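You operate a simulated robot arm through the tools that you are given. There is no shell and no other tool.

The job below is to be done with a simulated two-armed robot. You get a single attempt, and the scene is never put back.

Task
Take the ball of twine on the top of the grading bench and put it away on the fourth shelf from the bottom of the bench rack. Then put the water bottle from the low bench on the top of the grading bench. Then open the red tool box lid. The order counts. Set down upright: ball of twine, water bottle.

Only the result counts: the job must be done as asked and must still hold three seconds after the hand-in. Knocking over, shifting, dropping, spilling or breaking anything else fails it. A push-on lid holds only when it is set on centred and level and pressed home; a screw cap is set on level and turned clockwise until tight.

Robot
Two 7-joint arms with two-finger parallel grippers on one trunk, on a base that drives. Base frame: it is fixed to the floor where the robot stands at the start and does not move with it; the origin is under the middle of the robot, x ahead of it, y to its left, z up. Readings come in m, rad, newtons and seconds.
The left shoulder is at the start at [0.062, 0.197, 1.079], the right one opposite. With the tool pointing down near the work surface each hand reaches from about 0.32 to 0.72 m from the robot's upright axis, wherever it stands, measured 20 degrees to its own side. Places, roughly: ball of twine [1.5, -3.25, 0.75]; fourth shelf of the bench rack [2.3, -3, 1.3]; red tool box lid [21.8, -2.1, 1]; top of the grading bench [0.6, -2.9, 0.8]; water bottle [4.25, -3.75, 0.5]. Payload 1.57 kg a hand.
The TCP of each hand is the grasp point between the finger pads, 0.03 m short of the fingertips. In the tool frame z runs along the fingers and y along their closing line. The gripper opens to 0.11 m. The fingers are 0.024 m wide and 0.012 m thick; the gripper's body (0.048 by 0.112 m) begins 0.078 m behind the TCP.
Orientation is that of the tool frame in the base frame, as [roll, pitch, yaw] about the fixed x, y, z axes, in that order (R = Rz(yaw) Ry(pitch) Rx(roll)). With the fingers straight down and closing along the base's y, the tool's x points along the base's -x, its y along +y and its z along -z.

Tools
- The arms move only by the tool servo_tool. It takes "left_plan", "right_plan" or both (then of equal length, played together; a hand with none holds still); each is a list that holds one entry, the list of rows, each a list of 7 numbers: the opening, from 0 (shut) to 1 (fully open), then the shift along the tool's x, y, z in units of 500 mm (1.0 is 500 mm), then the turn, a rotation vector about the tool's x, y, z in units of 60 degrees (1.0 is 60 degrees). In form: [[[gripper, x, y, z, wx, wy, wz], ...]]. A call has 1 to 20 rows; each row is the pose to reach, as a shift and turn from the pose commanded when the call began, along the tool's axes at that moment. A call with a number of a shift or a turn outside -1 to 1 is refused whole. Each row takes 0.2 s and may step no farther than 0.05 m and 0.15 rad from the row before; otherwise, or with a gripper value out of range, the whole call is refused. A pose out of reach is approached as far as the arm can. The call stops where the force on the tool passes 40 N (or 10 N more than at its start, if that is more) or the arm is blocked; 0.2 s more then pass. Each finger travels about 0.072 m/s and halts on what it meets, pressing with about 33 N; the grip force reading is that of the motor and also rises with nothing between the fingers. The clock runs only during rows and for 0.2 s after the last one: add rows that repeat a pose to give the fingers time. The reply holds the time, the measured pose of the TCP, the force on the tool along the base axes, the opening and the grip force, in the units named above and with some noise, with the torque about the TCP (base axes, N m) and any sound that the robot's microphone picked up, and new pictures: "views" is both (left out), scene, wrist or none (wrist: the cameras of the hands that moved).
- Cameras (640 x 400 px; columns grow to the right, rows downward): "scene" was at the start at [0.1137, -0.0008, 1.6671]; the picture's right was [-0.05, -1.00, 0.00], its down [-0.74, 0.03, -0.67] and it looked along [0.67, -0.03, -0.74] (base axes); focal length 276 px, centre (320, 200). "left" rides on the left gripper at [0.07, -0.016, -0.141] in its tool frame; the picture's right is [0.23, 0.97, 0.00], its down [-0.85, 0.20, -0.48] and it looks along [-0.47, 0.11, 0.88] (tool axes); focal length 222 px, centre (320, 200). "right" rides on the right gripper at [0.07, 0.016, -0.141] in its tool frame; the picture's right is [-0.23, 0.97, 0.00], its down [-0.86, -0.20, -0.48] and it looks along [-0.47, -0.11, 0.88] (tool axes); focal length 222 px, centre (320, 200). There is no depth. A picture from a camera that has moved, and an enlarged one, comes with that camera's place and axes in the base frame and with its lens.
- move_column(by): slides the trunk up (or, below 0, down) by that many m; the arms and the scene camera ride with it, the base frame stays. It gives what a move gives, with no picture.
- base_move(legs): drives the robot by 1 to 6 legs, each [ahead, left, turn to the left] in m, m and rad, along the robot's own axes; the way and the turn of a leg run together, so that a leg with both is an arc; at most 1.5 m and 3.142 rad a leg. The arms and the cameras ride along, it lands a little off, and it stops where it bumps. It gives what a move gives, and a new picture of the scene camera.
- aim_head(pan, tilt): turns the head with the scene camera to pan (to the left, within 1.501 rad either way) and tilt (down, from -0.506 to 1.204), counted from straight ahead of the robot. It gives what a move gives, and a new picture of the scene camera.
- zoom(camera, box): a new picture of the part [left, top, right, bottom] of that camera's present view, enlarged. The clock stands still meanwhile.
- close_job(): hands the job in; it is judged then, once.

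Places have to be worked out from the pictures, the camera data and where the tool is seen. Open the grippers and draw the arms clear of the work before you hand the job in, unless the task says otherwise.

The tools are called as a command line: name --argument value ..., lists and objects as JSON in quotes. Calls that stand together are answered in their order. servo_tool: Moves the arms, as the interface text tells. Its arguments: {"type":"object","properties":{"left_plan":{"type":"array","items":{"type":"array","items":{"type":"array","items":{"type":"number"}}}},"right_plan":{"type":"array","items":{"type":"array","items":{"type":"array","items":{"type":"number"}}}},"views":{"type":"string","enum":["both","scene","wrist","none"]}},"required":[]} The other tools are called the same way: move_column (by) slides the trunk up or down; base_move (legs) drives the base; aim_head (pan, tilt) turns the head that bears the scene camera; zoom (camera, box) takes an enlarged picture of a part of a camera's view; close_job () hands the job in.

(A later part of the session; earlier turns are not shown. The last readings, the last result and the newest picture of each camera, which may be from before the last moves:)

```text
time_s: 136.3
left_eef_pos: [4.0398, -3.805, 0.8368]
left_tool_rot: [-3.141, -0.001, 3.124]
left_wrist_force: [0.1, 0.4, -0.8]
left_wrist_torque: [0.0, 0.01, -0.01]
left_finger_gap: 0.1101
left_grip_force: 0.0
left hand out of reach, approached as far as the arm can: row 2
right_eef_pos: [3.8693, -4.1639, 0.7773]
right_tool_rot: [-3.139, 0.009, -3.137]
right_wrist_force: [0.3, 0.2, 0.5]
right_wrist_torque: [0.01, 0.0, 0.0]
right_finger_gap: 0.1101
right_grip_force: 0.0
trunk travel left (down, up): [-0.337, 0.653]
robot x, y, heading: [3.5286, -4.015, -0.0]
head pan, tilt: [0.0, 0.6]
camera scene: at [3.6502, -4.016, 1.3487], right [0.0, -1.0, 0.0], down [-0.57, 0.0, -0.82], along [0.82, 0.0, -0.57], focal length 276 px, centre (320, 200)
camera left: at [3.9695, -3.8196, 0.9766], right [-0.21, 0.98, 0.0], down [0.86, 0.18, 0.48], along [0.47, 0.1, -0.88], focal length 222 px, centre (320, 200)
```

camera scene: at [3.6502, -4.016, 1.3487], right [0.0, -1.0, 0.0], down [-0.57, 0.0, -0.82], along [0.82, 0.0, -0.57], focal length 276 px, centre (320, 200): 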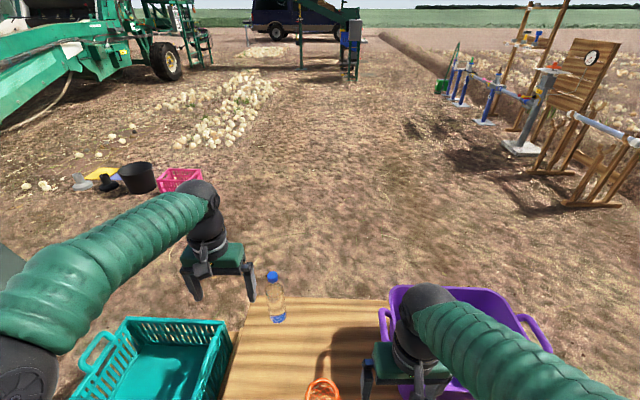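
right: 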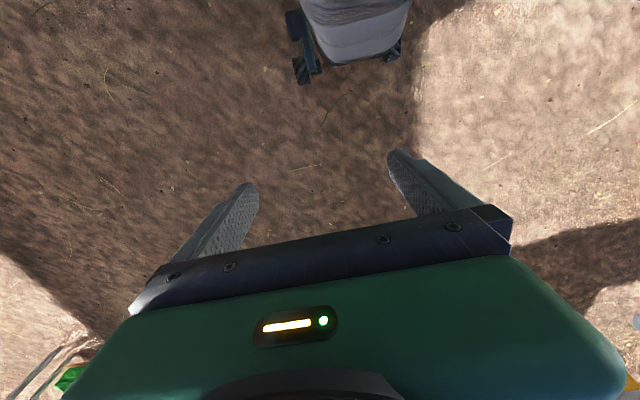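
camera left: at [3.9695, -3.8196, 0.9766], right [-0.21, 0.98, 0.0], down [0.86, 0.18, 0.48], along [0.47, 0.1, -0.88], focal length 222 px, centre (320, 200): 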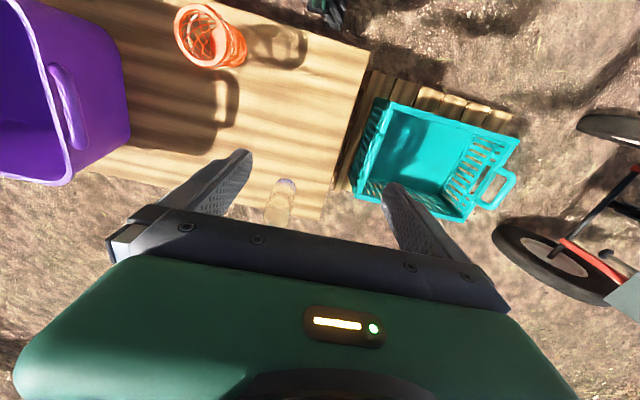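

Tool-down is reached cleanly. I'll use a milder 30° tilt for the bottle (its straight body reaches z≈0.565): tilt 30° and then lower in front of the bottle to check it's attainable.

servo_tool --left_plan '[[[1, 0, 0, 0, 0, -0.125, 0], [1, 0, 0, 0, 0, -0.25, 0], [1, 0, 0, 0, 0, -0.375, 0], [1, 0, 0, 0, 0, -0.5, 0], [1, 0, 0, 0, 0, -0.5, 0]]]' --views "none"

servo_tool --left_plan '[[[1, 0.03, 0, 0.052, 0, 0, 0], [1, 0.06, 0, 0.104, 0, 0, 0], [1, 0.09, 0, 0.156, 0, 0, 0], [1, 0.12, 0, 0.208, 0, 0, 0], [1, 0.12, 0, 0.208, 0, 0, 0]]]' --views "both"

```text
time_s: 137.5
left_eef_pos: [4.0393, -3.8061, 0.8368]
left_tool_rot: [3.141, 0.524, 3.123]
left_wrist_force: [0.1, -0.8, 0.2]
left_wrist_torque: [0.02, -0.01, -0.01]
left_finger_gap: 0.1099
left_grip_force: 0.1
right_eef_pos: [3.8698, -4.1628, 0.7787]
right_tool_rot: [-3.139, 0.011, -3.135]
right_wrist_force: [0.8, -0.3, 0.7]
right_wrist_torque: [0.01, 0.02, -0.03]
right_finger_gap: 0.11
right_grip_force: 0.1
trunk travel left (down, up): [-0.337, 0.653]
robot x, y, heading: [3.5289, -4.018, -0.003]
head pan, tilt: [0.0, 0.6]
```

```text
time_s: 138.7
left_eef_pos: [4.0414, -3.8052, 0.7156]
left_tool_rot: [3.141, 0.524, 3.122]
left_wrist_force: [0.3, 0.1, 0.7]
left_wrist_torque: [-0.01, -0.03, -0.02]
left_finger_gap: 0.1098
left_grip_force: 0.1
right_eef_pos: [3.868, -4.1631, 0.7785]
right_tool_rot: [-3.139, 0.011, -3.135]
right_wrist_force: [-0.1, -0.4, -0.7]
right_wrist_torque: [0.0, -0.02, -0.02]
right_finger_gap: 0.1102
right_grip_force: 0.0
trunk travel left (down, up): [-0.337, 0.653]
robot x, y, heading: [3.53, -4.0164, -0.002]
head pan, tilt: [0.0, 0.6]
camera scene: at [3.6498, -4.0161, 1.3488], right [0.0, -1.0, 0.0], down [-0.57, 0.0, -0.82], along [0.82, 0.0, -0.57], focal length 276 px, centre (320, 200)
camera left: at [3.9095, -3.8182, 0.8019], right [-0.18, 0.98, -0.11], down [0.51, 0.19, 0.84], along [0.84, 0.09, -0.53], focal length 222 px, centre (320, 200)
```

scene: 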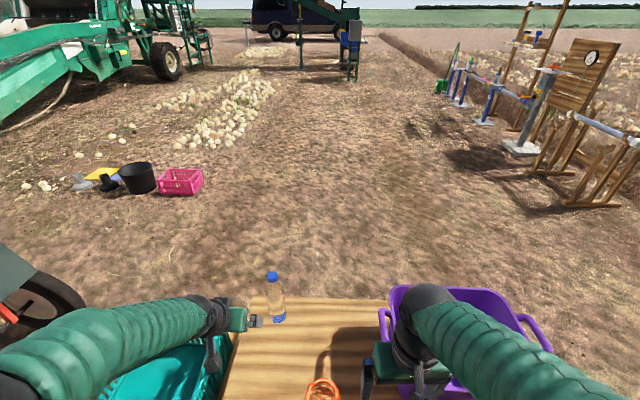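
left: 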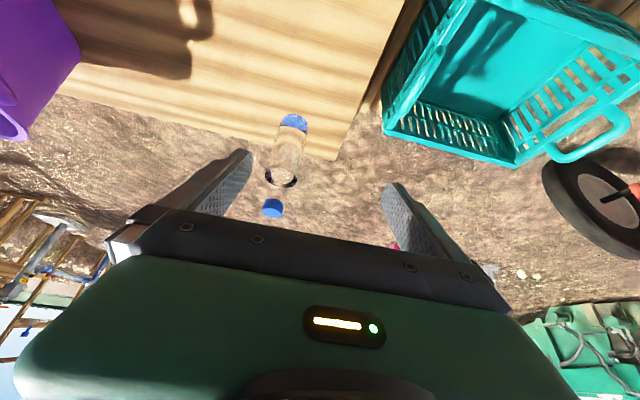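

This posture works. I continue down to z≈0.525 and align laterally with the bottle (y≈–3.86).

servo_tool --left_plan '[[[1, 0.038, -0.022, 0.066, 0, 0, 0], [1, 0.076, -0.044, 0.132, 0, 0, 0], [1, 0.114, -0.066, 0.197, 0, 0, 0], [1, 0.152, -0.088, 0.263, 0, 0, 0], [1, 0.19, -0.11, 0.329, 0, 0, 0], [1, 0.19, -0.11, 0.329, 0, 0, 0]]]' --views "both"

```text
time_s: 140.1
left_eef_pos: [4.0374, -3.8611, 0.527]
left_tool_rot: [-3.139, 0.524, 3.122]
left_wrist_force: [-0.1, -0.3, 0.1]
left_wrist_torque: [-0.01, 0.0, -0.03]
left_finger_gap: 0.1103
left_grip_force: 0.0
right_eef_pos: [3.8685, -4.1634, 0.7793]
right_tool_rot: [-3.139, 0.012, -3.135]
right_wrist_force: [-0.3, -1.2, 0.1]
right_wrist_torque: [0.0, 0.0, 0.0]
right_finger_gap: 0.1101
right_grip_force: 0.1
trunk travel left (down, up): [-0.337, 0.653]
robot x, y, heading: [3.5294, -4.0173, 0.002]
head pan, tilt: [0.0, 0.6]
camera scene: at [3.65, -4.0165, 1.3488], right [0.0, -1.0, 0.0], down [-0.57, 0.0, -0.82], along [0.82, 0.0, -0.57], focal length 276 px, centre (320, 200)
camera left: at [3.9061, -3.8741, 0.6132], right [-0.18, 0.98, -0.11], down [0.51, 0.19, 0.84], along [0.84, 0.09, -0.53], focal length 222 px, centre (320, 200)
```

scene: 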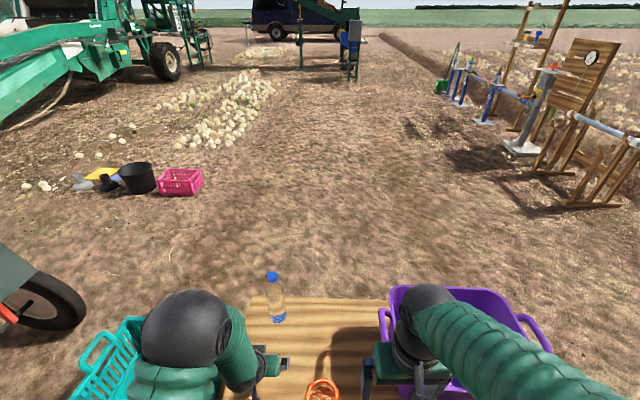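
left: 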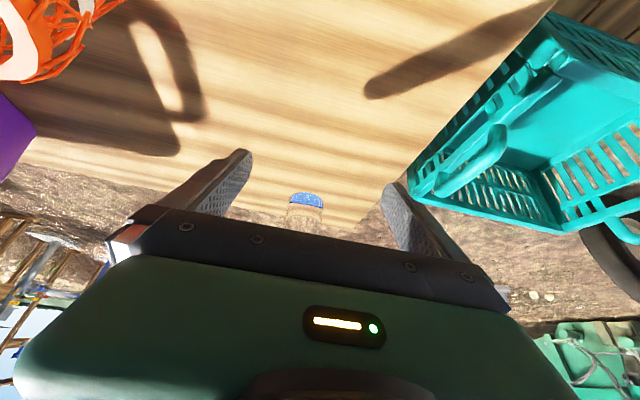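

Hand is in front of the bottle at the right height. I drive 0.05 m closer, then advance the hand.

base_move --legs '[[0.05, 0, 0]]'

zoom --camera "left" --box '[200, 100, 420, 240]'

```text
time_s: 141.0
left_eef_pos: [4.088, -3.8606, 0.5259]
left_tool_rot: [3.14, 0.521, 3.124]
left_wrist_force: [-0.1, 0.3, -0.2]
left_wrist_torque: [0.0, 0.04, 0.01]
left_finger_gap: 0.1102
left_grip_force: 0.0
right_eef_pos: [3.9206, -4.162, 0.778]
right_tool_rot: [-3.139, 0.008, -3.134]
right_wrist_force: [-0.1, 0.2, 0.0]
right_wrist_torque: [0.0, 0.03, -0.01]
right_finger_gap: 0.1102
right_grip_force: 0.0
trunk travel left (down, up): [-0.337, 0.653]
robot x, y, heading: [3.5767, -4.0203, 0.005]
head pan, tilt: [0.0, 0.6]
camera scene: at [3.7028, -4.0164, 1.3484], right [0.0, -1.0, 0.0], down [-0.57, 0.0, -0.82], along [0.82, 0.0, -0.57], focal length 276 px, centre (320, 200)
```

scene: 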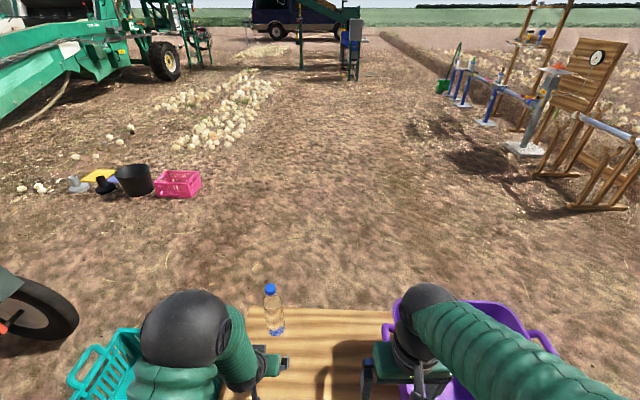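

```text
2.86 times, centred on (310, 170) of left
camera zoom: at [3.9573, -3.8736, 0.6124], right [-0.18, 0.98, -0.11], down [0.51, 0.19, 0.84], along [0.84, 0.09, -0.53], focal length 635 px, centre (349, 286)
```

zoom: 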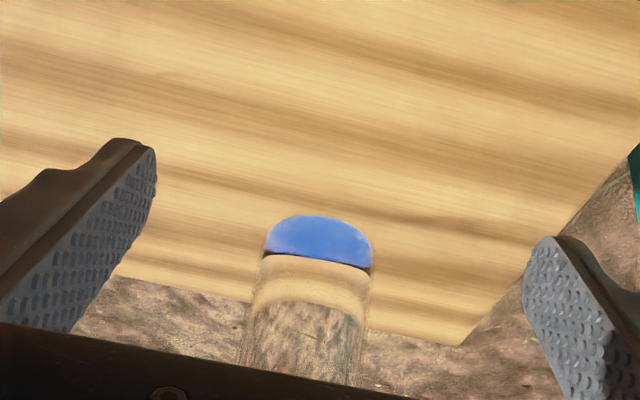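

The bottle axis is at (4.256, –3.8615). I advance the open hand 0.16 m straight to it.

servo_tool --left_plan '[[[1, -0.054, -0.001, 0.034, 0, 0, 0], [1, -0.109, -0.002, 0.068, 0, 0, 0], [1, -0.163, -0.003, 0.101, 0, 0, 0], [1, -0.218, -0.004, 0.135, 0, 0, 0], [1, -0.245, -0.005, 0.152, 0, 0, 0], [1, -0.272, -0.006, 0.169, 0, 0, 0], [1, -0.272, -0.006, 0.169, 0, 0, 0]]]' --views "both"

```text
time_s: 142.6
left_eef_pos: [4.2473, -3.8666, 0.5221]
left_tool_rot: [-3.141, 0.522, 3.123]
left_wrist_force: [-0.6, 0.7, -0.5]
left_wrist_torque: [-0.01, -0.07, 0.04]
left_finger_gap: 0.11
left_grip_force: 0.0
right_eef_pos: [3.9198, -4.1633, 0.7791]
right_tool_rot: [-3.14, 0.011, -3.135]
right_wrist_force: [0.5, -0.1, 0.7]
right_wrist_torque: [0.0, -0.03, 0.0]
right_finger_gap: 0.1098
right_grip_force: 0.0
trunk travel left (down, up): [-0.337, 0.653]
robot x, y, heading: [3.58, -4.0204, 0.001]
head pan, tilt: [0.0, 0.6]
camera scene: at [3.7007, -4.0164, 1.3487], right [0.0, -1.0, 0.0], down [-0.57, 0.0, -0.82], along [0.82, 0.0, -0.57], focal length 276 px, centre (320, 200)
camera left: at [4.1157, -3.88, 0.6082], right [-0.18, 0.98, -0.11], down [0.51, 0.19, 0.84], along [0.84, 0.09, -0.53], focal length 222 px, centre (320, 200)
```

scene: 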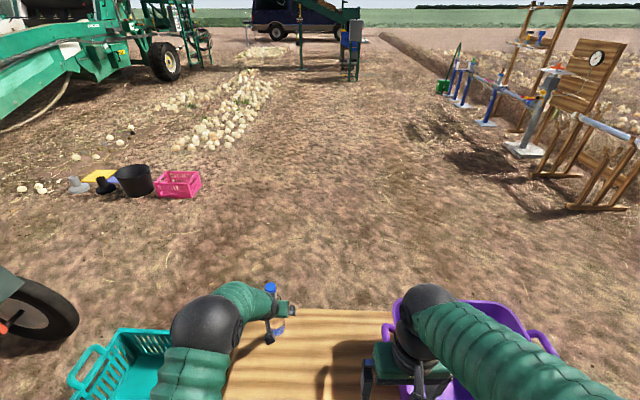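
left: 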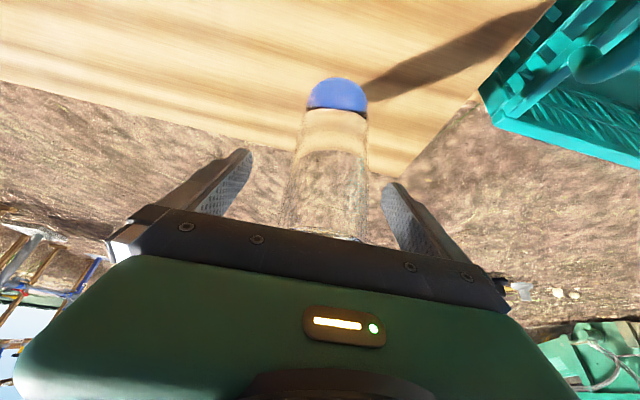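

The bottle is between the fingers, a few mm toward the left finger. I shift 3 mm and close.

servo_tool --left_plan '[[[1, 0, 0.007, 0, 0, 0, 0], [0.75, 0, 0.007, 0, 0, 0, 0], [0.6, 0, 0.007, 0, 0, 0, 0], [0.5, 0, 0.007, 0, 0, 0, 0], [0.4, 0, 0.007, 0, 0, 0, 0], [0.3, 0, 0.007, 0, 0, 0, 0], [0.3, 0, 0.007, 0, 0, 0, 0], [0.3, 0, 0.007, 0, 0, 0, 0]]]' --views "wrist"

```text
time_s: 144.4
left_eef_pos: [4.2468, -3.8642, 0.522]
left_tool_rot: [3.139, 0.524, 3.124]
left_wrist_force: [0.7, 3.6, 1.3]
left_wrist_torque: [0.25, -0.29, 0.11]
left_finger_gap: 0.0647
left_grip_force: 32.5
right_eef_pos: [3.9183, -4.1626, 0.7792]
right_tool_rot: [-3.141, 0.01, -3.134]
right_wrist_force: [0.6, 0.9, -0.3]
right_wrist_torque: [0.04, 0.0, -0.04]
right_finger_gap: 0.1101
right_grip_force: 0.1
trunk travel left (down, up): [-0.337, 0.653]
robot x, y, heading: [3.5759, -4.0194, 0.008]
head pan, tilt: [0.0, 0.6]
camera left: at [4.1154, -3.8763, 0.6084], right [-0.18, 0.98, -0.11], down [0.51, 0.19, 0.84], along [0.84, 0.09, -0.53], focal length 222 px, centre (320, 200)
```

left: 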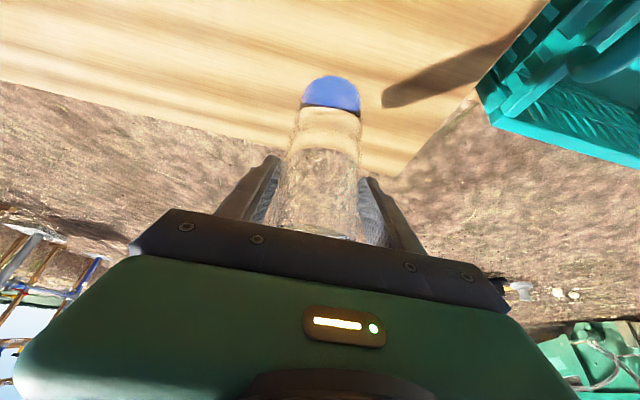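

Gripped at 0.065 m with 32 N. I lift gently 0.08 m and check.

servo_tool --left_plan '[[[0.3, -0.01, 0, -0.017, 0, 0, 0], [0.3, -0.02, 0, -0.035, 0, 0, 0], [0.3, -0.04, 0, -0.069, 0, 0, 0], [0.3, -0.06, 0, -0.104, 0, 0, 0], [0.3, -0.08, 0, -0.139, 0, 0, 0], [0.3, -0.08, 0, -0.139, 0, 0, 0]]]' --views "both"

```text
time_s: 145.8
left_eef_pos: [4.2466, -3.8641, 0.6015]
left_tool_rot: [-3.141, 0.522, 3.126]
left_wrist_force: [0.3, 0.1, -5.3]
left_wrist_torque: [0.0, 0.08, -0.04]
left_finger_gap: 0.0649
left_grip_force: 32.8
right_eef_pos: [3.9189, -4.1611, 0.7785]
right_tool_rot: [-3.14, 0.011, -3.133]
right_wrist_force: [-0.2, 0.0, -0.3]
right_wrist_torque: [-0.04, 0.01, -0.02]
right_finger_gap: 0.1098
right_grip_force: 0.2
trunk travel left (down, up): [-0.337, 0.653]
robot x, y, heading: [3.5812, -4.0198, -0.002]
head pan, tilt: [0.0, 0.6]
camera scene: at [3.7023, -4.0161, 1.3485], right [0.0, -1.0, 0.0], down [-0.57, 0.0, -0.82], along [0.82, 0.0, -0.57], focal length 276 px, centre (320, 200)
camera left: at [4.1164, -3.8761, 0.688], right [-0.18, 0.98, -0.11], down [0.51, 0.19, 0.84], along [0.84, 0.09, -0.53], focal length 222 px, centre (320, 200)
```

scene: 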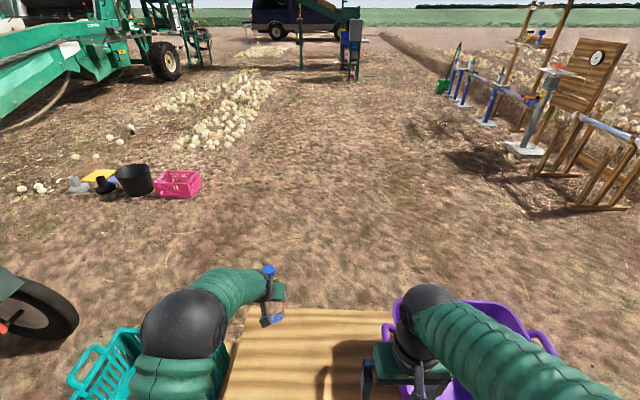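
left: 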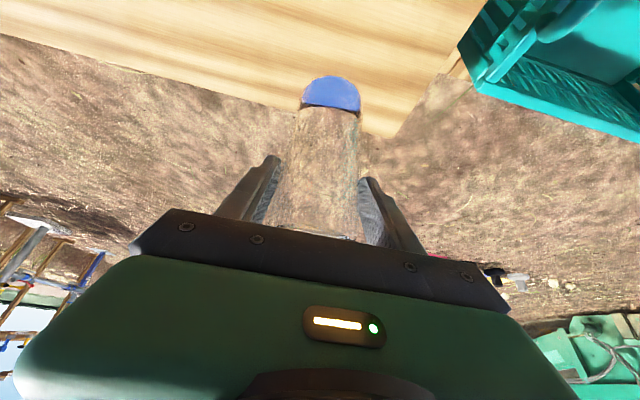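

The bottle is lifted cleanly (weight ≈5 N, base 0.122 m below the TCP). I raise the trunk 0.39 m, draw the arm back 0.1 m, and back away from the low bench.

move_column --by 0.39

servo_tool --left_plan '[[[0.3, 0.058, 0, -0.033, 0, 0, 0], [0.3, 0.116, 0, -0.067, 0, 0, 0], [0.3, 0.173, 0, -0.1, 0, 0, 0], [0.3, 0.173, 0, -0.1, 0, 0, 0]]]' --views "wrist"

base_move --legs '[[-0.3, 0, 0]]'

```text
time_s: 149.5
left_eef_pos: [4.2486, -3.8633, 0.9915]
left_tool_rot: [3.141, 0.521, 3.125]
left_wrist_force: [-0.8, 0.4, -5.3]
left_wrist_torque: [0.01, 0.09, 0.0]
left_finger_gap: 0.0646
left_grip_force: 33.2
right_eef_pos: [3.9206, -4.162, 1.168]
right_tool_rot: [-3.141, 0.011, -3.134]
right_wrist_force: [0.2, 0.2, -0.2]
right_wrist_torque: [0.01, 0.02, -0.03]
right_finger_gap: 0.1099
right_grip_force: 0.1
trunk travel left (down, up): [-0.727, 0.263]
robot x, y, heading: [3.5809, -4.0181, -0.001]
head pan, tilt: [0.0, 0.6]
```

```text
time_s: 150.5
left_eef_pos: [4.1488, -3.8611, 0.9922]
left_tool_rot: [-3.14, 0.522, 3.124]
left_wrist_force: [0.6, -0.3, -5.8]
left_wrist_torque: [0.0, 0.05, 0.0]
left_finger_gap: 0.0645
left_grip_force: 32.9
right_eef_pos: [3.9193, -4.1624, 1.1683]
right_tool_rot: [-3.138, 0.01, -3.135]
right_wrist_force: [-0.9, 1.1, 0.1]
right_wrist_torque: [-0.01, 0.02, 0.04]
right_finger_gap: 0.1099
right_grip_force: 0.0
trunk travel left (down, up): [-0.727, 0.263]
robot x, y, heading: [3.5788, -4.0192, 0.002]
head pan, tilt: [0.0, 0.6]
camera left: at [4.0172, -3.8735, 1.0788], right [-0.18, 0.98, -0.11], down [0.51, 0.19, 0.84], along [0.84, 0.09, -0.53], focal length 222 px, centre (320, 200)
```

left: 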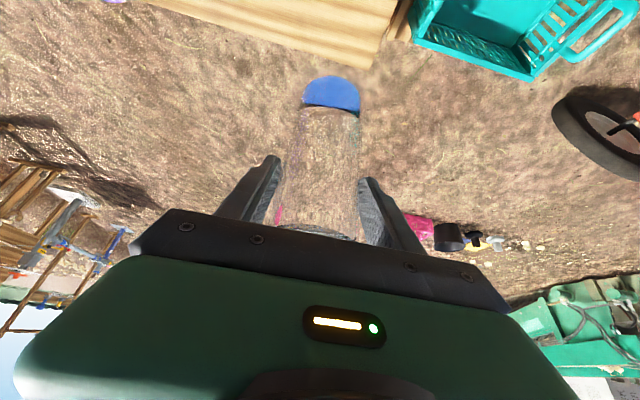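

```text
time_s: 152.6
left_eef_pos: [3.8479, -3.8626, 0.9912]
left_tool_rot: [3.14, 0.522, 3.123]
left_wrist_force: [0.2, -0.6, -5.3]
left_wrist_torque: [0.01, 0.08, -0.01]
left_finger_gap: 0.065
left_grip_force: 32.7
right_eef_pos: [3.6202, -4.1633, 1.1678]
right_tool_rot: [-3.141, 0.008, -3.137]
right_wrist_force: [0.7, -0.5, 0.0]
right_wrist_torque: [0.03, -0.03, 0.01]
right_finger_gap: 0.1101
right_grip_force: 0.2
trunk travel left (down, up): [-0.727, 0.263]
robot x, y, heading: [3.2749, -4.0209, 0.002]
head pan, tilt: [0.0, 0.6]
camera scene: at [3.4042, -4.0163, 1.7382], right [0.0, -1.0, 0.0], down [-0.57, 0.0, -0.82], along [0.82, 0.0, -0.57], focal length 276 px, centre (320, 200)
```

scene: 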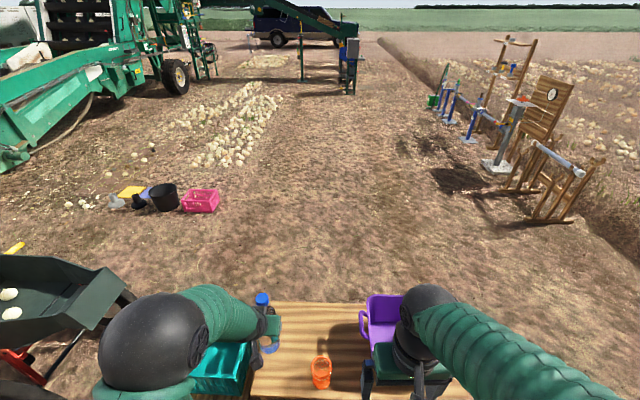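

The bottle is safe and clear. I turn north, back to y≈–4.25, and strafe west behind the bench to x≈1.54.

base_move --legs '[[0, 0, 1.569], [-0.23, 0, 0], [0, 0.87, 0], [0, 0.87, 0]]'

aim_head --pan 0.0 --tilt 0.7

```text
time_s: 166.4
left_eef_pos: [1.3891, -3.6303, 0.9944]
left_tool_rot: [3.136, 0.522, -1.612]
left_wrist_force: [-1.3, 0.1, -5.5]
left_wrist_torque: [-0.08, 0.01, 0.01]
left_finger_gap: 0.0647
left_grip_force: 33.0
right_eef_pos: [1.6868, -3.8643, 1.168]
right_tool_rot: [3.14, 0.009, -1.583]
right_wrist_force: [-0.4, 0.4, -0.3]
right_wrist_torque: [0.04, 0.01, -0.02]
right_finger_gap: 0.1102
right_grip_force: 0.2
trunk travel left (down, up): [-0.727, 0.263]
robot x, y, heading: [1.5315, -4.1974, 1.554]
head pan, tilt: [0.0, 0.6]
camera scene: at [1.5427, -4.075, 1.7385], right [1.0, -0.02, 0.0], down [-0.01, -0.57, -0.82], along [0.01, 0.82, -0.57], focal length 276 px, centre (320, 200)
```

scene: 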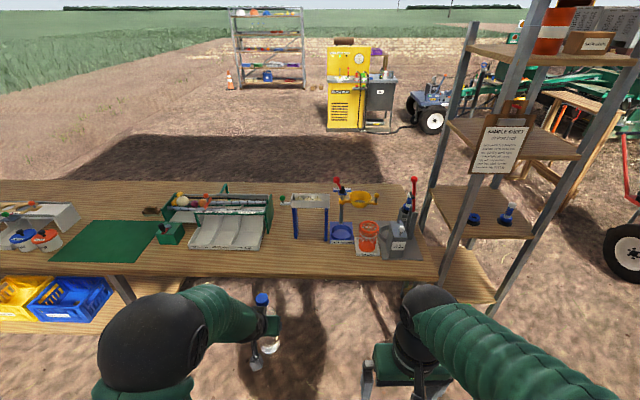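

```text
time_s: 167.1
left_eef_pos: [1.3869, -3.6298, 0.9936]
left_tool_rot: [-3.14, 0.523, -1.609]
left_wrist_force: [0.8, -0.3, -5.6]
left_wrist_torque: [-0.08, -0.01, -0.01]
left_finger_gap: 0.0648
left_grip_force: 32.6
right_eef_pos: [1.683, -3.8643, 1.1687]
right_tool_rot: [-3.139, 0.013, -1.581]
right_wrist_force: [-0.1, -0.3, -0.3]
right_wrist_torque: [-0.01, 0.0, 0.0]
right_finger_gap: 0.1098
right_grip_force: 0.1
trunk travel left (down, up): [-0.727, 0.263]
robot x, y, heading: [1.5332, -4.2007, 1.551]
head pan, tilt: [0.0, 0.7]
camera scene: at [1.5367, -4.0781, 1.73], right [1.0, -0.02, 0.0], down [-0.01, -0.65, -0.76], along [0.01, 0.76, -0.65], focal length 276 px, centre (320, 200)
```

scene: 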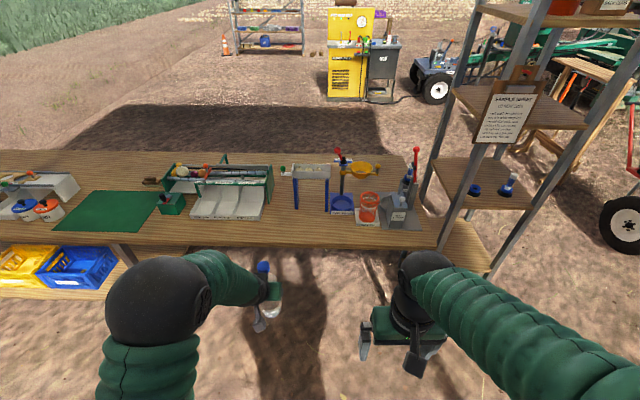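

The bottle is at (1.39, –3.63), base ≈0.08 m above bench height. I drive 0.43 m ahead to bring it over the clear strip near the bench's rear edge.

base_move --legs '[[0.3, 0, 0.02], [0.13, 0, 0]]'

zoom --camera "left" --box '[0, 0, 640, 400]'

```text
time_s: 170.0
left_eef_pos: [1.3733, -3.2072, 0.9937]
left_tool_rot: [3.141, 0.522, -1.585]
left_wrist_force: [-0.4, -0.1, -5.3]
left_wrist_torque: [-0.08, 0.0, 0.0]
left_finger_gap: 0.0647
left_grip_force: 32.7
right_eef_pos: [1.6759, -3.4353, 1.1696]
right_tool_rot: [-3.137, 0.012, -1.56]
right_wrist_force: [-0.2, 0.7, 0.2]
right_wrist_torque: [-0.02, 0.03, -0.01]
right_finger_gap: 0.1101
right_grip_force: 0.0
trunk travel left (down, up): [-0.727, 0.263]
robot x, y, heading: [1.5342, -3.7726, 1.573]
head pan, tilt: [0.0, 0.7]
camera scene: at [1.5338, -3.6543, 1.7302], right [1.0, 0.01, 0.0], down [0.0, -0.64, -0.76], along [0.0, 0.76, -0.64], focal length 276 px, centre (320, 200)
```

scene: 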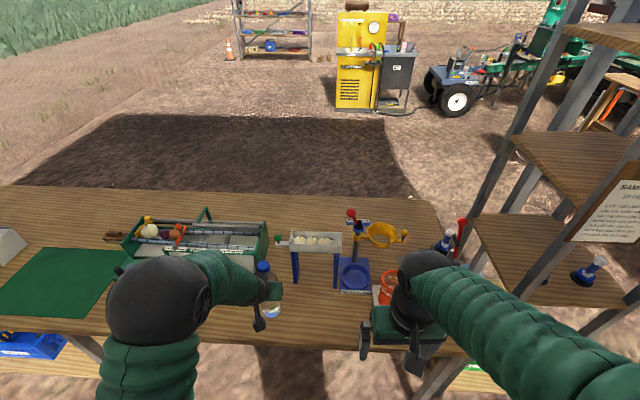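

```text
1.00 times, centred on (320, 200) of left (not enlarged: the box is as wide or as high as the picture)
camera zoom: at [1.3879, -3.3375, 1.0802], right [-0.98, -0.18, -0.11], down [-0.19, 0.5, 0.84], along [-0.1, 0.84, -0.53], focal length 222 px, centre (320, 200)
```

zoom: 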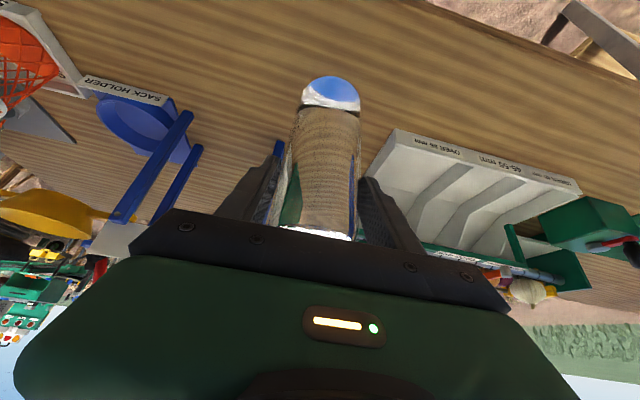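

The bottle is over the bench at (1.373, –3.20). I shift 2 cm right, 3 cm forward and lower to about 1 cm above the top.

servo_tool --left_plan '[[[0.3, -0.026, -0.02, 0.015, 0, 0, 0], [0.3, -0.052, -0.04, 0.03, 0, 0, 0], [0.3, -0.03, -0.04, 0.068, 0, 0, 0], [0.3, -0.008, -0.04, 0.106, 0, 0, 0], [0.3, 0.007, -0.04, 0.131, 0, 0, 0], [0.3, 0.018, -0.04, 0.151, 0, 0, 0], [0.3, 0.018, -0.04, 0.151, 0, 0, 0]]]' --views "both"

```text
time_s: 171.6
left_eef_pos: [1.3937, -3.1764, 0.9232]
left_tool_rot: [-3.141, 0.524, -1.585]
left_wrist_force: [0.1, -0.8, -4.7]
left_wrist_torque: [-0.08, -0.01, 0.02]
left_finger_gap: 0.0648
left_grip_force: 32.9
right_eef_pos: [1.6763, -3.4334, 1.1698]
right_tool_rot: [-3.14, 0.013, -1.558]
right_wrist_force: [0.1, -0.2, -0.5]
right_wrist_torque: [-0.01, 0.04, -0.01]
right_finger_gap: 0.1098
right_grip_force: 0.1
trunk travel left (down, up): [-0.727, 0.263]
robot x, y, heading: [1.5336, -3.7715, 1.578]
head pan, tilt: [0.0, 0.7]
camera scene: at [1.5342, -3.6507, 1.7299], right [1.0, 0.01, 0.0], down [0.0, -0.65, -0.76], along [0.0, 0.76, -0.65], focal length 276 px, centre (320, 200)
camera left: at [1.4086, -3.3073, 1.0096], right [-0.98, -0.18, -0.11], down [-0.19, 0.5, 0.84], along [-0.1, 0.84, -0.53], focal length 222 px, centre (320, 200)
```

scene: 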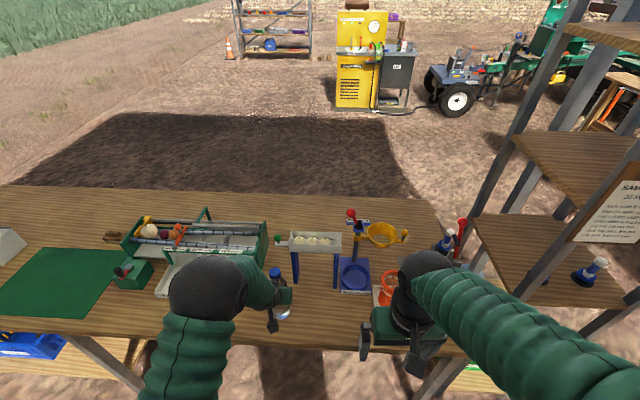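
left: 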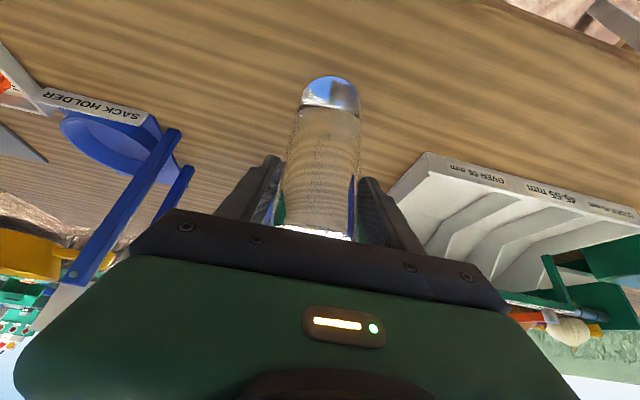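

About 1 cm remains. I lower in small steps watching the force.

servo_tool --left_plan '[[[0.3, 0.003, 0, 0.005, 0, 0, 0], [0.3, 0.006, 0, 0.0104, 0, 0, 0], [0.3, 0.006, 0, 0.0104, 0, 0, 0]]]' --views "none"

servo_tool --left_plan '[[[0.3, 0.002, 0, 0.0035, 0, 0, 0], [0.3, 0.004, 0, 0.007, 0, 0, 0], [0.3, 0.004, 0, 0.007, 0, 0, 0]]]' --views "none"

```text
time_s: 172.4
left_eef_pos: [1.3938, -3.1779, 0.9206]
left_tool_rot: [-3.141, 0.532, -1.584]
left_wrist_force: [-2.5, -2.2, 20.2]
left_wrist_torque: [0.58, 0.19, 0.22]
left_finger_gap: 0.0647
left_grip_force: 32.9
right_eef_pos: [1.6754, -3.4372, 1.1704]
right_tool_rot: [-3.141, 0.015, -1.558]
right_wrist_force: [0.1, -0.2, -0.8]
right_wrist_torque: [0.03, 0.01, 0.02]
right_finger_gap: 0.11
right_grip_force: 0.1
trunk travel left (down, up): [-0.727, 0.263]
robot x, y, heading: [1.5325, -3.7698, 1.581]
head pan, tilt: [0.0, 0.7]
```

```text
time_s: 173.2
left_eef_pos: [1.3949, -3.179, 0.9159]
left_tool_rot: [-3.141, 0.528, -1.584]
left_wrist_force: [-2.5, 2.1, 21.9]
left_wrist_torque: [0.52, 0.15, 0.32]
left_finger_gap: 0.0642
left_grip_force: 32.9
right_eef_pos: [1.6756, -3.4371, 1.1699]
right_tool_rot: [-3.139, 0.016, -1.56]
right_wrist_force: [0.6, -0.3, 0.9]
right_wrist_torque: [0.0, 0.0, -0.02]
right_finger_gap: 0.1101
right_grip_force: 0.0
trunk travel left (down, up): [-0.727, 0.263]
robot x, y, heading: [1.5342, -3.773, 1.584]
head pan, tilt: [0.0, 0.7]
```

Contact is made (≈22 N, bottle slid a few mm in the grip). I ease up 2 mm and view it before release.

servo_tool --left_plan '[[[0.3, -0.002, 0, -0.0035, 0, 0, 0], [0.3, -0.002, 0, -0.0035, 0, 0, 0]]]' --views "both"

zoom --camera "scene" --box '[220, 240, 340, 340]'

```text
time_s: 173.8
left_eef_pos: [1.3945, -3.178, 0.914]
left_tool_rot: [3.141, 0.524, -1.584]
left_wrist_force: [-2.5, 4.8, 6.3]
left_wrist_torque: [0.8, 0.22, 0.09]
left_finger_gap: 0.0642
left_grip_force: 33.0
right_eef_pos: [1.6747, -3.4349, 1.1688]
right_tool_rot: [-3.139, 0.012, -1.558]
right_wrist_force: [0.0, -0.4, -0.4]
right_wrist_torque: [0.0, 0.01, 0.0]
right_finger_gap: 0.1099
right_grip_force: 0.1
trunk travel left (down, up): [-0.727, 0.263]
robot x, y, heading: [1.536, -3.7752, 1.577]
head pan, tilt: [0.0, 0.7]
camera scene: at [1.534, -3.6527, 1.73], right [1.0, 0.01, 0.0], down [0.0, -0.65, -0.76], along [0.0, 0.76, -0.65], focal length 276 px, centre (320, 200)
camera left: at [1.4088, -3.3081, 1.0016], right [-0.98, -0.18, -0.11], down [-0.19, 0.51, 0.84], along [-0.1, 0.84, -0.53], focal length 222 px, centre (320, 200)
```

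scene: 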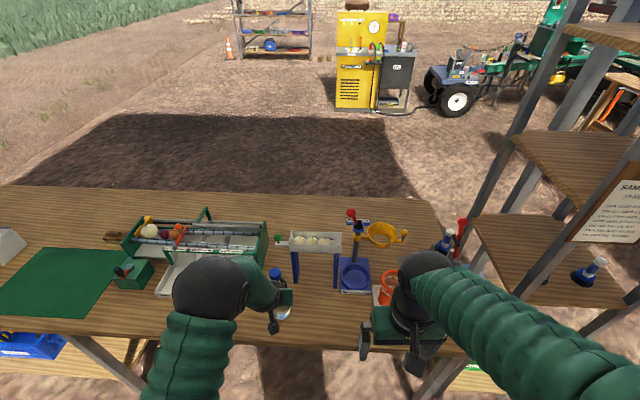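
left: 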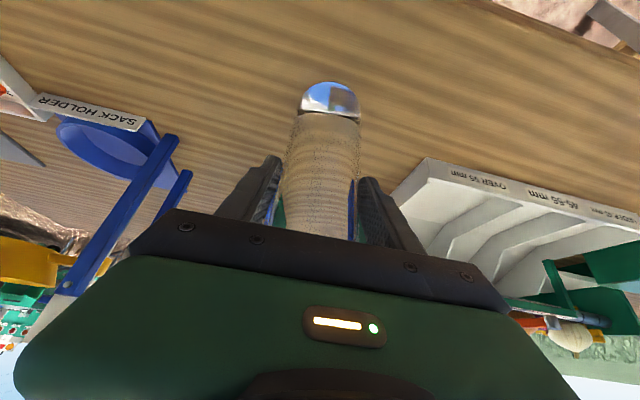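

```text
4.00 times, centred on (280, 290) of scene
camera zoom: at [1.534, -3.6527, 1.73], right [1.0, 0.01, 0.0], down [0.0, -0.65, -0.76], along [0.0, 0.76, -0.65], focal length 1106 px, centre (480, -160)
```

zoom: 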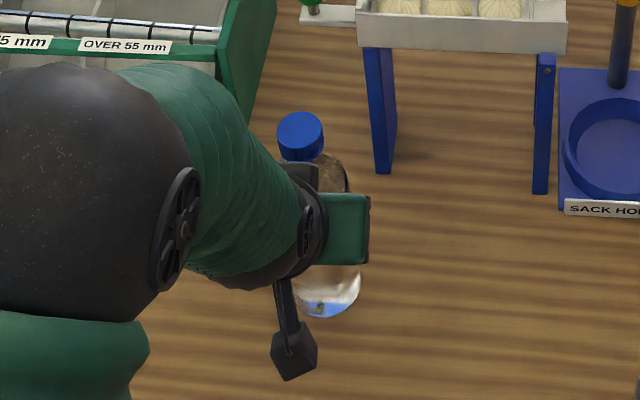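

The bottle looks vertical and its weight is on the bench. I open the fingers gradually.

servo_tool --left_plan '[[[0.62, 0, 0, 0, 0, 0, 0], [0.66, 0, 0, 0, 0, 0, 0], [0.72, 0, 0, 0, 0, 0, 0], [0.8, 0, 0, 0, 0, 0, 0], [0.9, 0, 0, 0, 0, 0, 0], [1, 0, 0, 0, 0, 0, 0], [1, 0, 0, 0, 0, 0, 0]]]' --views "wrist"

zoom --camera "scene" --box '[220, 240, 340, 340]'

```text
time_s: 175.4
left_eef_pos: [1.3946, -3.1775, 0.9162]
left_tool_rot: [3.14, 0.523, -1.585]
left_wrist_force: [0.8, 0.6, -0.2]
left_wrist_torque: [0.0, -0.01, 0.0]
left_finger_gap: 0.1103
left_grip_force: 0.1
right_eef_pos: [1.6767, -3.4349, 1.1693]
right_tool_rot: [-3.14, 0.012, -1.558]
right_wrist_force: [-0.3, -0.1, 0.2]
right_wrist_torque: [0.03, 0.0, -0.01]
right_finger_gap: 0.1099
right_grip_force: 0.0
trunk travel left (down, up): [-0.727, 0.263]
robot x, y, heading: [1.5329, -3.7739, 1.577]
head pan, tilt: [0.0, 0.7]
camera left: at [1.409, -3.3075, 1.0022], right [-0.98, -0.18, -0.11], down [-0.19, 0.5, 0.84], along [-0.1, 0.84, -0.53], focal length 222 px, centre (320, 200)
```

left: 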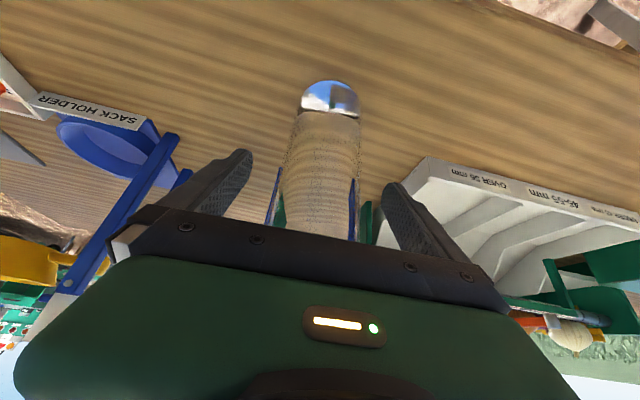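

```text
4.00 times, centred on (280, 290) of scene
camera zoom: at [1.5345, -3.652, 1.73], right [1.0, 0.01, 0.0], down [0.0, -0.65, -0.76], along [0.0, 0.76, -0.65], focal length 1106 px, centre (480, -160)
```

zoom: 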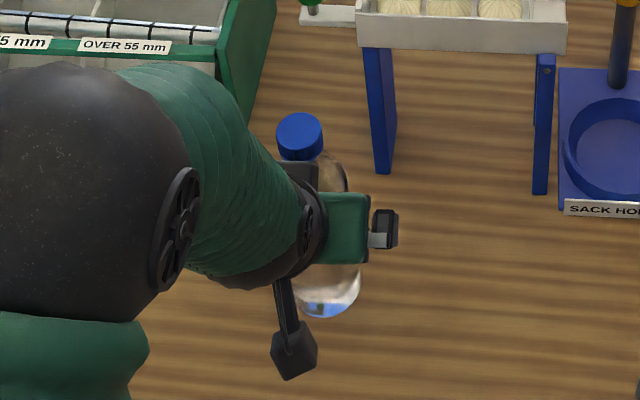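

The bottle stands free. I withdraw the hand horizontally straight back, then reverse the base.

servo_tool --left_plan '[[[1, 0.043, 0, -0.025, 0, 0, 0], [1, 0.087, 0, -0.05, 0, 0, 0], [1, 0.13, 0, -0.075, 0, 0, 0], [1, 0.173, 0, -0.1, 0, 0, 0], [1, 0.217, 0, -0.125, 0, 0, 0], [1, 0.26, 0, -0.15, 0, 0, 0], [1, 0.26, 0, -0.15, 0, 0, 0]]]' --views "wrist"

base_move --legs '[[-0.45, 0, 0]]'

zoom --camera "scene" --box '[200, 140, 400, 280]'

```text
time_s: 177.0
left_eef_pos: [1.3927, -3.3272, 0.9151]
left_tool_rot: [3.141, 0.523, -1.586]
left_wrist_force: [0.2, 0.0, -1.0]
left_wrist_torque: [0.01, 0.05, 0.01]
left_finger_gap: 0.11
left_grip_force: 0.0
right_eef_pos: [1.6765, -3.4348, 1.1687]
right_tool_rot: [-3.14, 0.013, -1.559]
right_wrist_force: [0.3, 0.2, 0.3]
right_wrist_torque: [0.01, -0.01, 0.05]
right_finger_gap: 0.1097
right_grip_force: 0.0
trunk travel left (down, up): [-0.727, 0.263]
robot x, y, heading: [1.5346, -3.7738, 1.578]
head pan, tilt: [0.0, 0.7]
camera left: at [1.4071, -3.4571, 1.0012], right [-0.98, -0.18, -0.11], down [-0.19, 0.5, 0.84], along [-0.1, 0.84, -0.53], focal length 222 px, centre (320, 200)
```

left: 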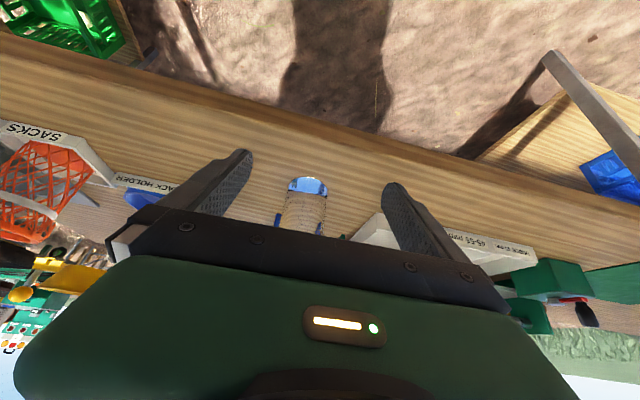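

```text
time_s: 179.8
left_eef_pos: [1.3938, -3.7786, 0.9135]
left_tool_rot: [-3.141, 0.524, -1.577]
left_wrist_force: [-0.3, -0.3, 0.8]
left_wrist_torque: [-0.02, -0.03, 0.0]
left_finger_gap: 0.11
left_grip_force: 0.0
right_eef_pos: [1.6774, -3.8835, 1.1677]
right_tool_rot: [-3.14, 0.011, -1.55]
right_wrist_force: [0.1, 0.3, 0.0]
right_wrist_torque: [0.02, 0.01, 0.01]
right_finger_gap: 0.1099
right_grip_force: 0.1
trunk travel left (down, up): [-0.727, 0.263]
robot x, y, heading: [1.5351, -4.2243, 1.583]
head pan, tilt: [0.0, 0.7]
camera scene: at [1.5378, -4.1016, 1.7299], right [1.0, 0.01, 0.0], down [0.01, -0.65, -0.76], along [-0.01, 0.76, -0.65], focal length 276 px, centre (320, 200)
```

scene: 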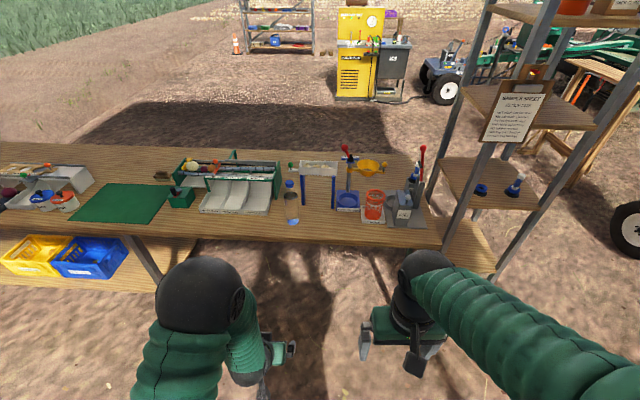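

```text
2.86 times, centred on (300, 210) of scene
camera zoom: at [1.5378, -4.1016, 1.7299], right [1.0, 0.01, 0.0], down [0.01, -0.65, -0.76], along [-0.01, 0.76, -0.65], focal length 790 px, centre (377, 171)
```

zoom: 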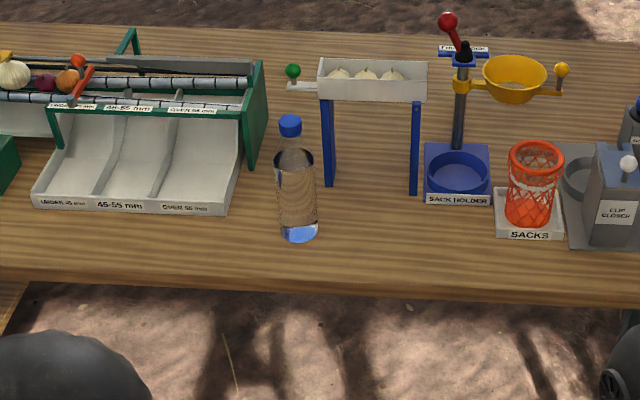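

The bottle stands upright on the bench. Now I head for the tool box 20 m east: I turn to face east and drive behind the rack to x≈3.1, then look ahead.

base_move --legs '[[0, 0, -1.583], [0.8, 0.05, 0], [0.8, 0, 0]]'

aim_head --pan -0.3 --tilt 0.4

```text
time_s: 191.7
left_eef_pos: [3.569, -4.0268, 0.9156]
left_tool_rot: [3.141, 0.526, 3.121]
left_wrist_force: [-0.2, 0.1, -0.2]
left_wrist_torque: [0.0, -0.02, -0.02]
left_finger_gap: 0.1097
left_grip_force: 0.0
right_eef_pos: [3.4598, -4.3088, 1.1693]
right_tool_rot: [-3.139, 0.014, -3.137]
right_wrist_force: [-0.2, -1.0, 0.3]
right_wrist_torque: [0.0, 0.01, 0.01]
right_finger_gap: 0.1098
right_grip_force: 0.1
trunk travel left (down, up): [-0.727, 0.263]
robot x, y, heading: [3.1247, -4.1652, -0.005]
head pan, tilt: [0.0, 0.7]
camera scene: at [3.2409, -4.1631, 1.7302], right [0.0, -1.0, 0.0], down [-0.64, 0.0, -0.76], along [0.76, 0.0, -0.64], focal length 276 px, centre (320, 200)
```

scene: 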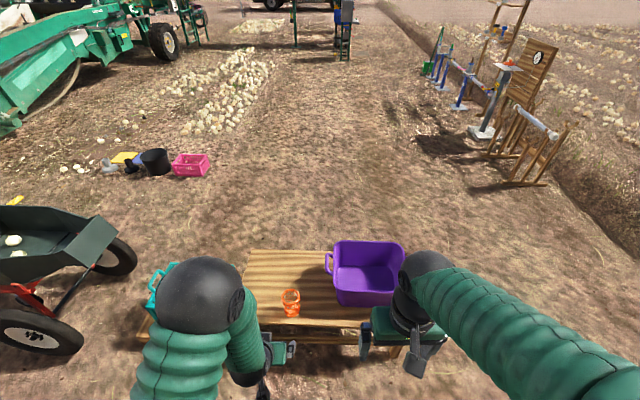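

```text
time_s: 192.5
left_eef_pos: [3.5697, -4.0272, 0.9161]
left_tool_rot: [-3.141, 0.527, 3.121]
left_wrist_force: [-0.3, 0.1, 0.7]
left_wrist_torque: [-0.01, 0.0, 0.02]
left_finger_gap: 0.1102
left_grip_force: 0.0
right_eef_pos: [3.4605, -4.3107, 1.1693]
right_tool_rot: [-3.139, 0.012, -3.137]
right_wrist_force: [-1.0, -0.5, -0.7]
right_wrist_torque: [0.04, -0.02, 0.01]
right_finger_gap: 0.1099
right_grip_force: 0.1
trunk travel left (down, up): [-0.727, 0.263]
robot x, y, heading: [3.1235, -4.1647, 0.0]
head pan, tilt: [-0.3, 0.4]
camera scene: at [3.2466, -4.1906, 1.7568], right [-0.3, -0.96, 0.0], down [-0.37, 0.12, -0.92], along [0.88, -0.27, -0.39], focal length 276 px, centre (320, 200)
```

scene: 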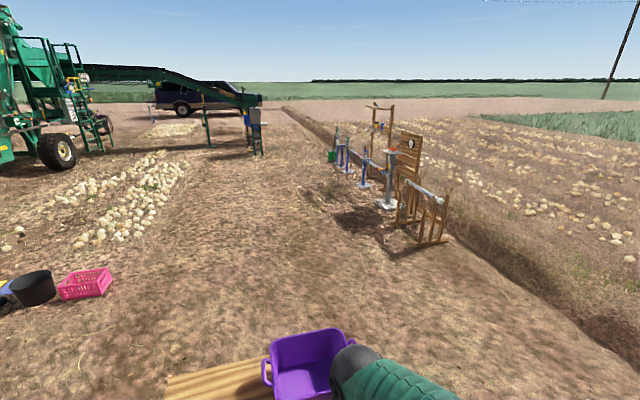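

The ground south of the low bench is open (trestles are at y≲–6). I go around the low bench's south end and on eastward.

base_move --legs '[[0.38, -1.05, 0], [1.2, 0, 0], [1.2, 0.4, 0], [1.45, 0, 0]]'

aim_head --pan 0.0 --tilt 0.25

```text
time_s: 216.8
left_eef_pos: [7.7917, -4.7571, 0.9161]
left_tool_rot: [-3.141, 0.525, 3.118]
left_wrist_force: [0.4, -0.2, -0.6]
left_wrist_torque: [0.01, -0.02, 0.0]
left_finger_gap: 0.1103
left_grip_force: 0.1
right_eef_pos: [7.6818, -5.0391, 1.1708]
right_tool_rot: [-3.141, 0.014, -3.141]
right_wrist_force: [0.0, 0.0, 0.2]
right_wrist_torque: [-0.01, 0.01, 0.01]
right_finger_gap: 0.11
right_grip_force: 0.0
trunk travel left (down, up): [-0.727, 0.263]
robot x, y, heading: [7.345, -4.895, -0.002]
head pan, tilt: [-0.3, 0.4]
camera scene: at [7.4681, -4.9197, 1.757], right [-0.3, -0.95, 0.0], down [-0.37, 0.12, -0.92], along [0.88, -0.28, -0.39], focal length 276 px, centre (320, 200)
```

scene: 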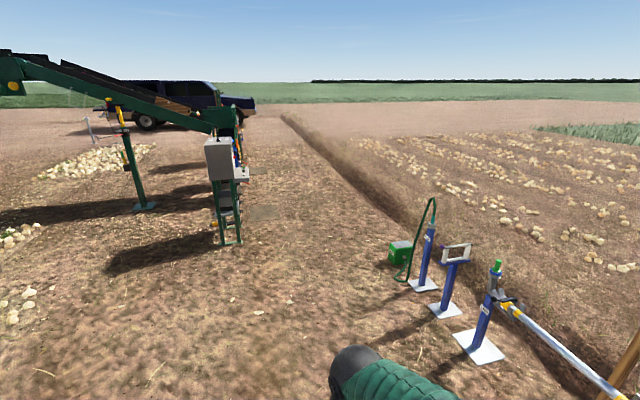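

```text
time_s: 217.6
left_eef_pos: [7.7924, -4.7574, 0.9159]
left_tool_rot: [-3.141, 0.525, 3.118]
left_wrist_force: [-0.1, -0.7, 0.0]
left_wrist_torque: [0.0, -0.02, 0.0]
left_finger_gap: 0.1098
left_grip_force: 0.1
right_eef_pos: [7.6811, -5.0389, 1.1693]
right_tool_rot: [-3.139, 0.014, -3.136]
right_wrist_force: [-0.5, 0.5, -0.3]
right_wrist_torque: [-0.02, 0.0, -0.07]
right_finger_gap: 0.1101
right_grip_force: 0.1
trunk travel left (down, up): [-0.727, 0.263]
robot x, y, heading: [7.3485, -4.8938, -0.004]
head pan, tilt: [0.0, 0.25]
camera scene: at [7.4742, -4.8923, 1.7709], right [0.0, -1.0, 0.0], down [-0.25, 0.0, -0.97], along [0.97, 0.0, -0.25], focal length 276 px, centre (320, 200)
```

scene: 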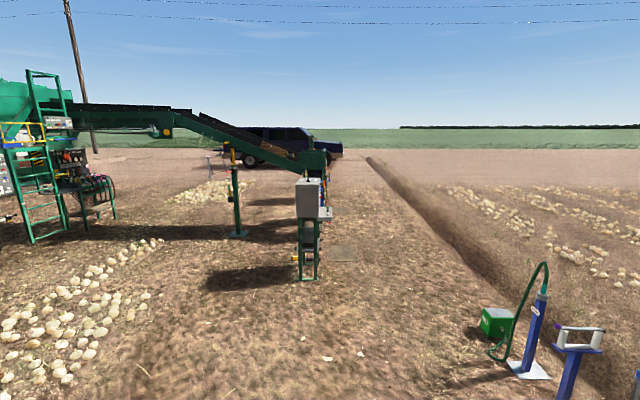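

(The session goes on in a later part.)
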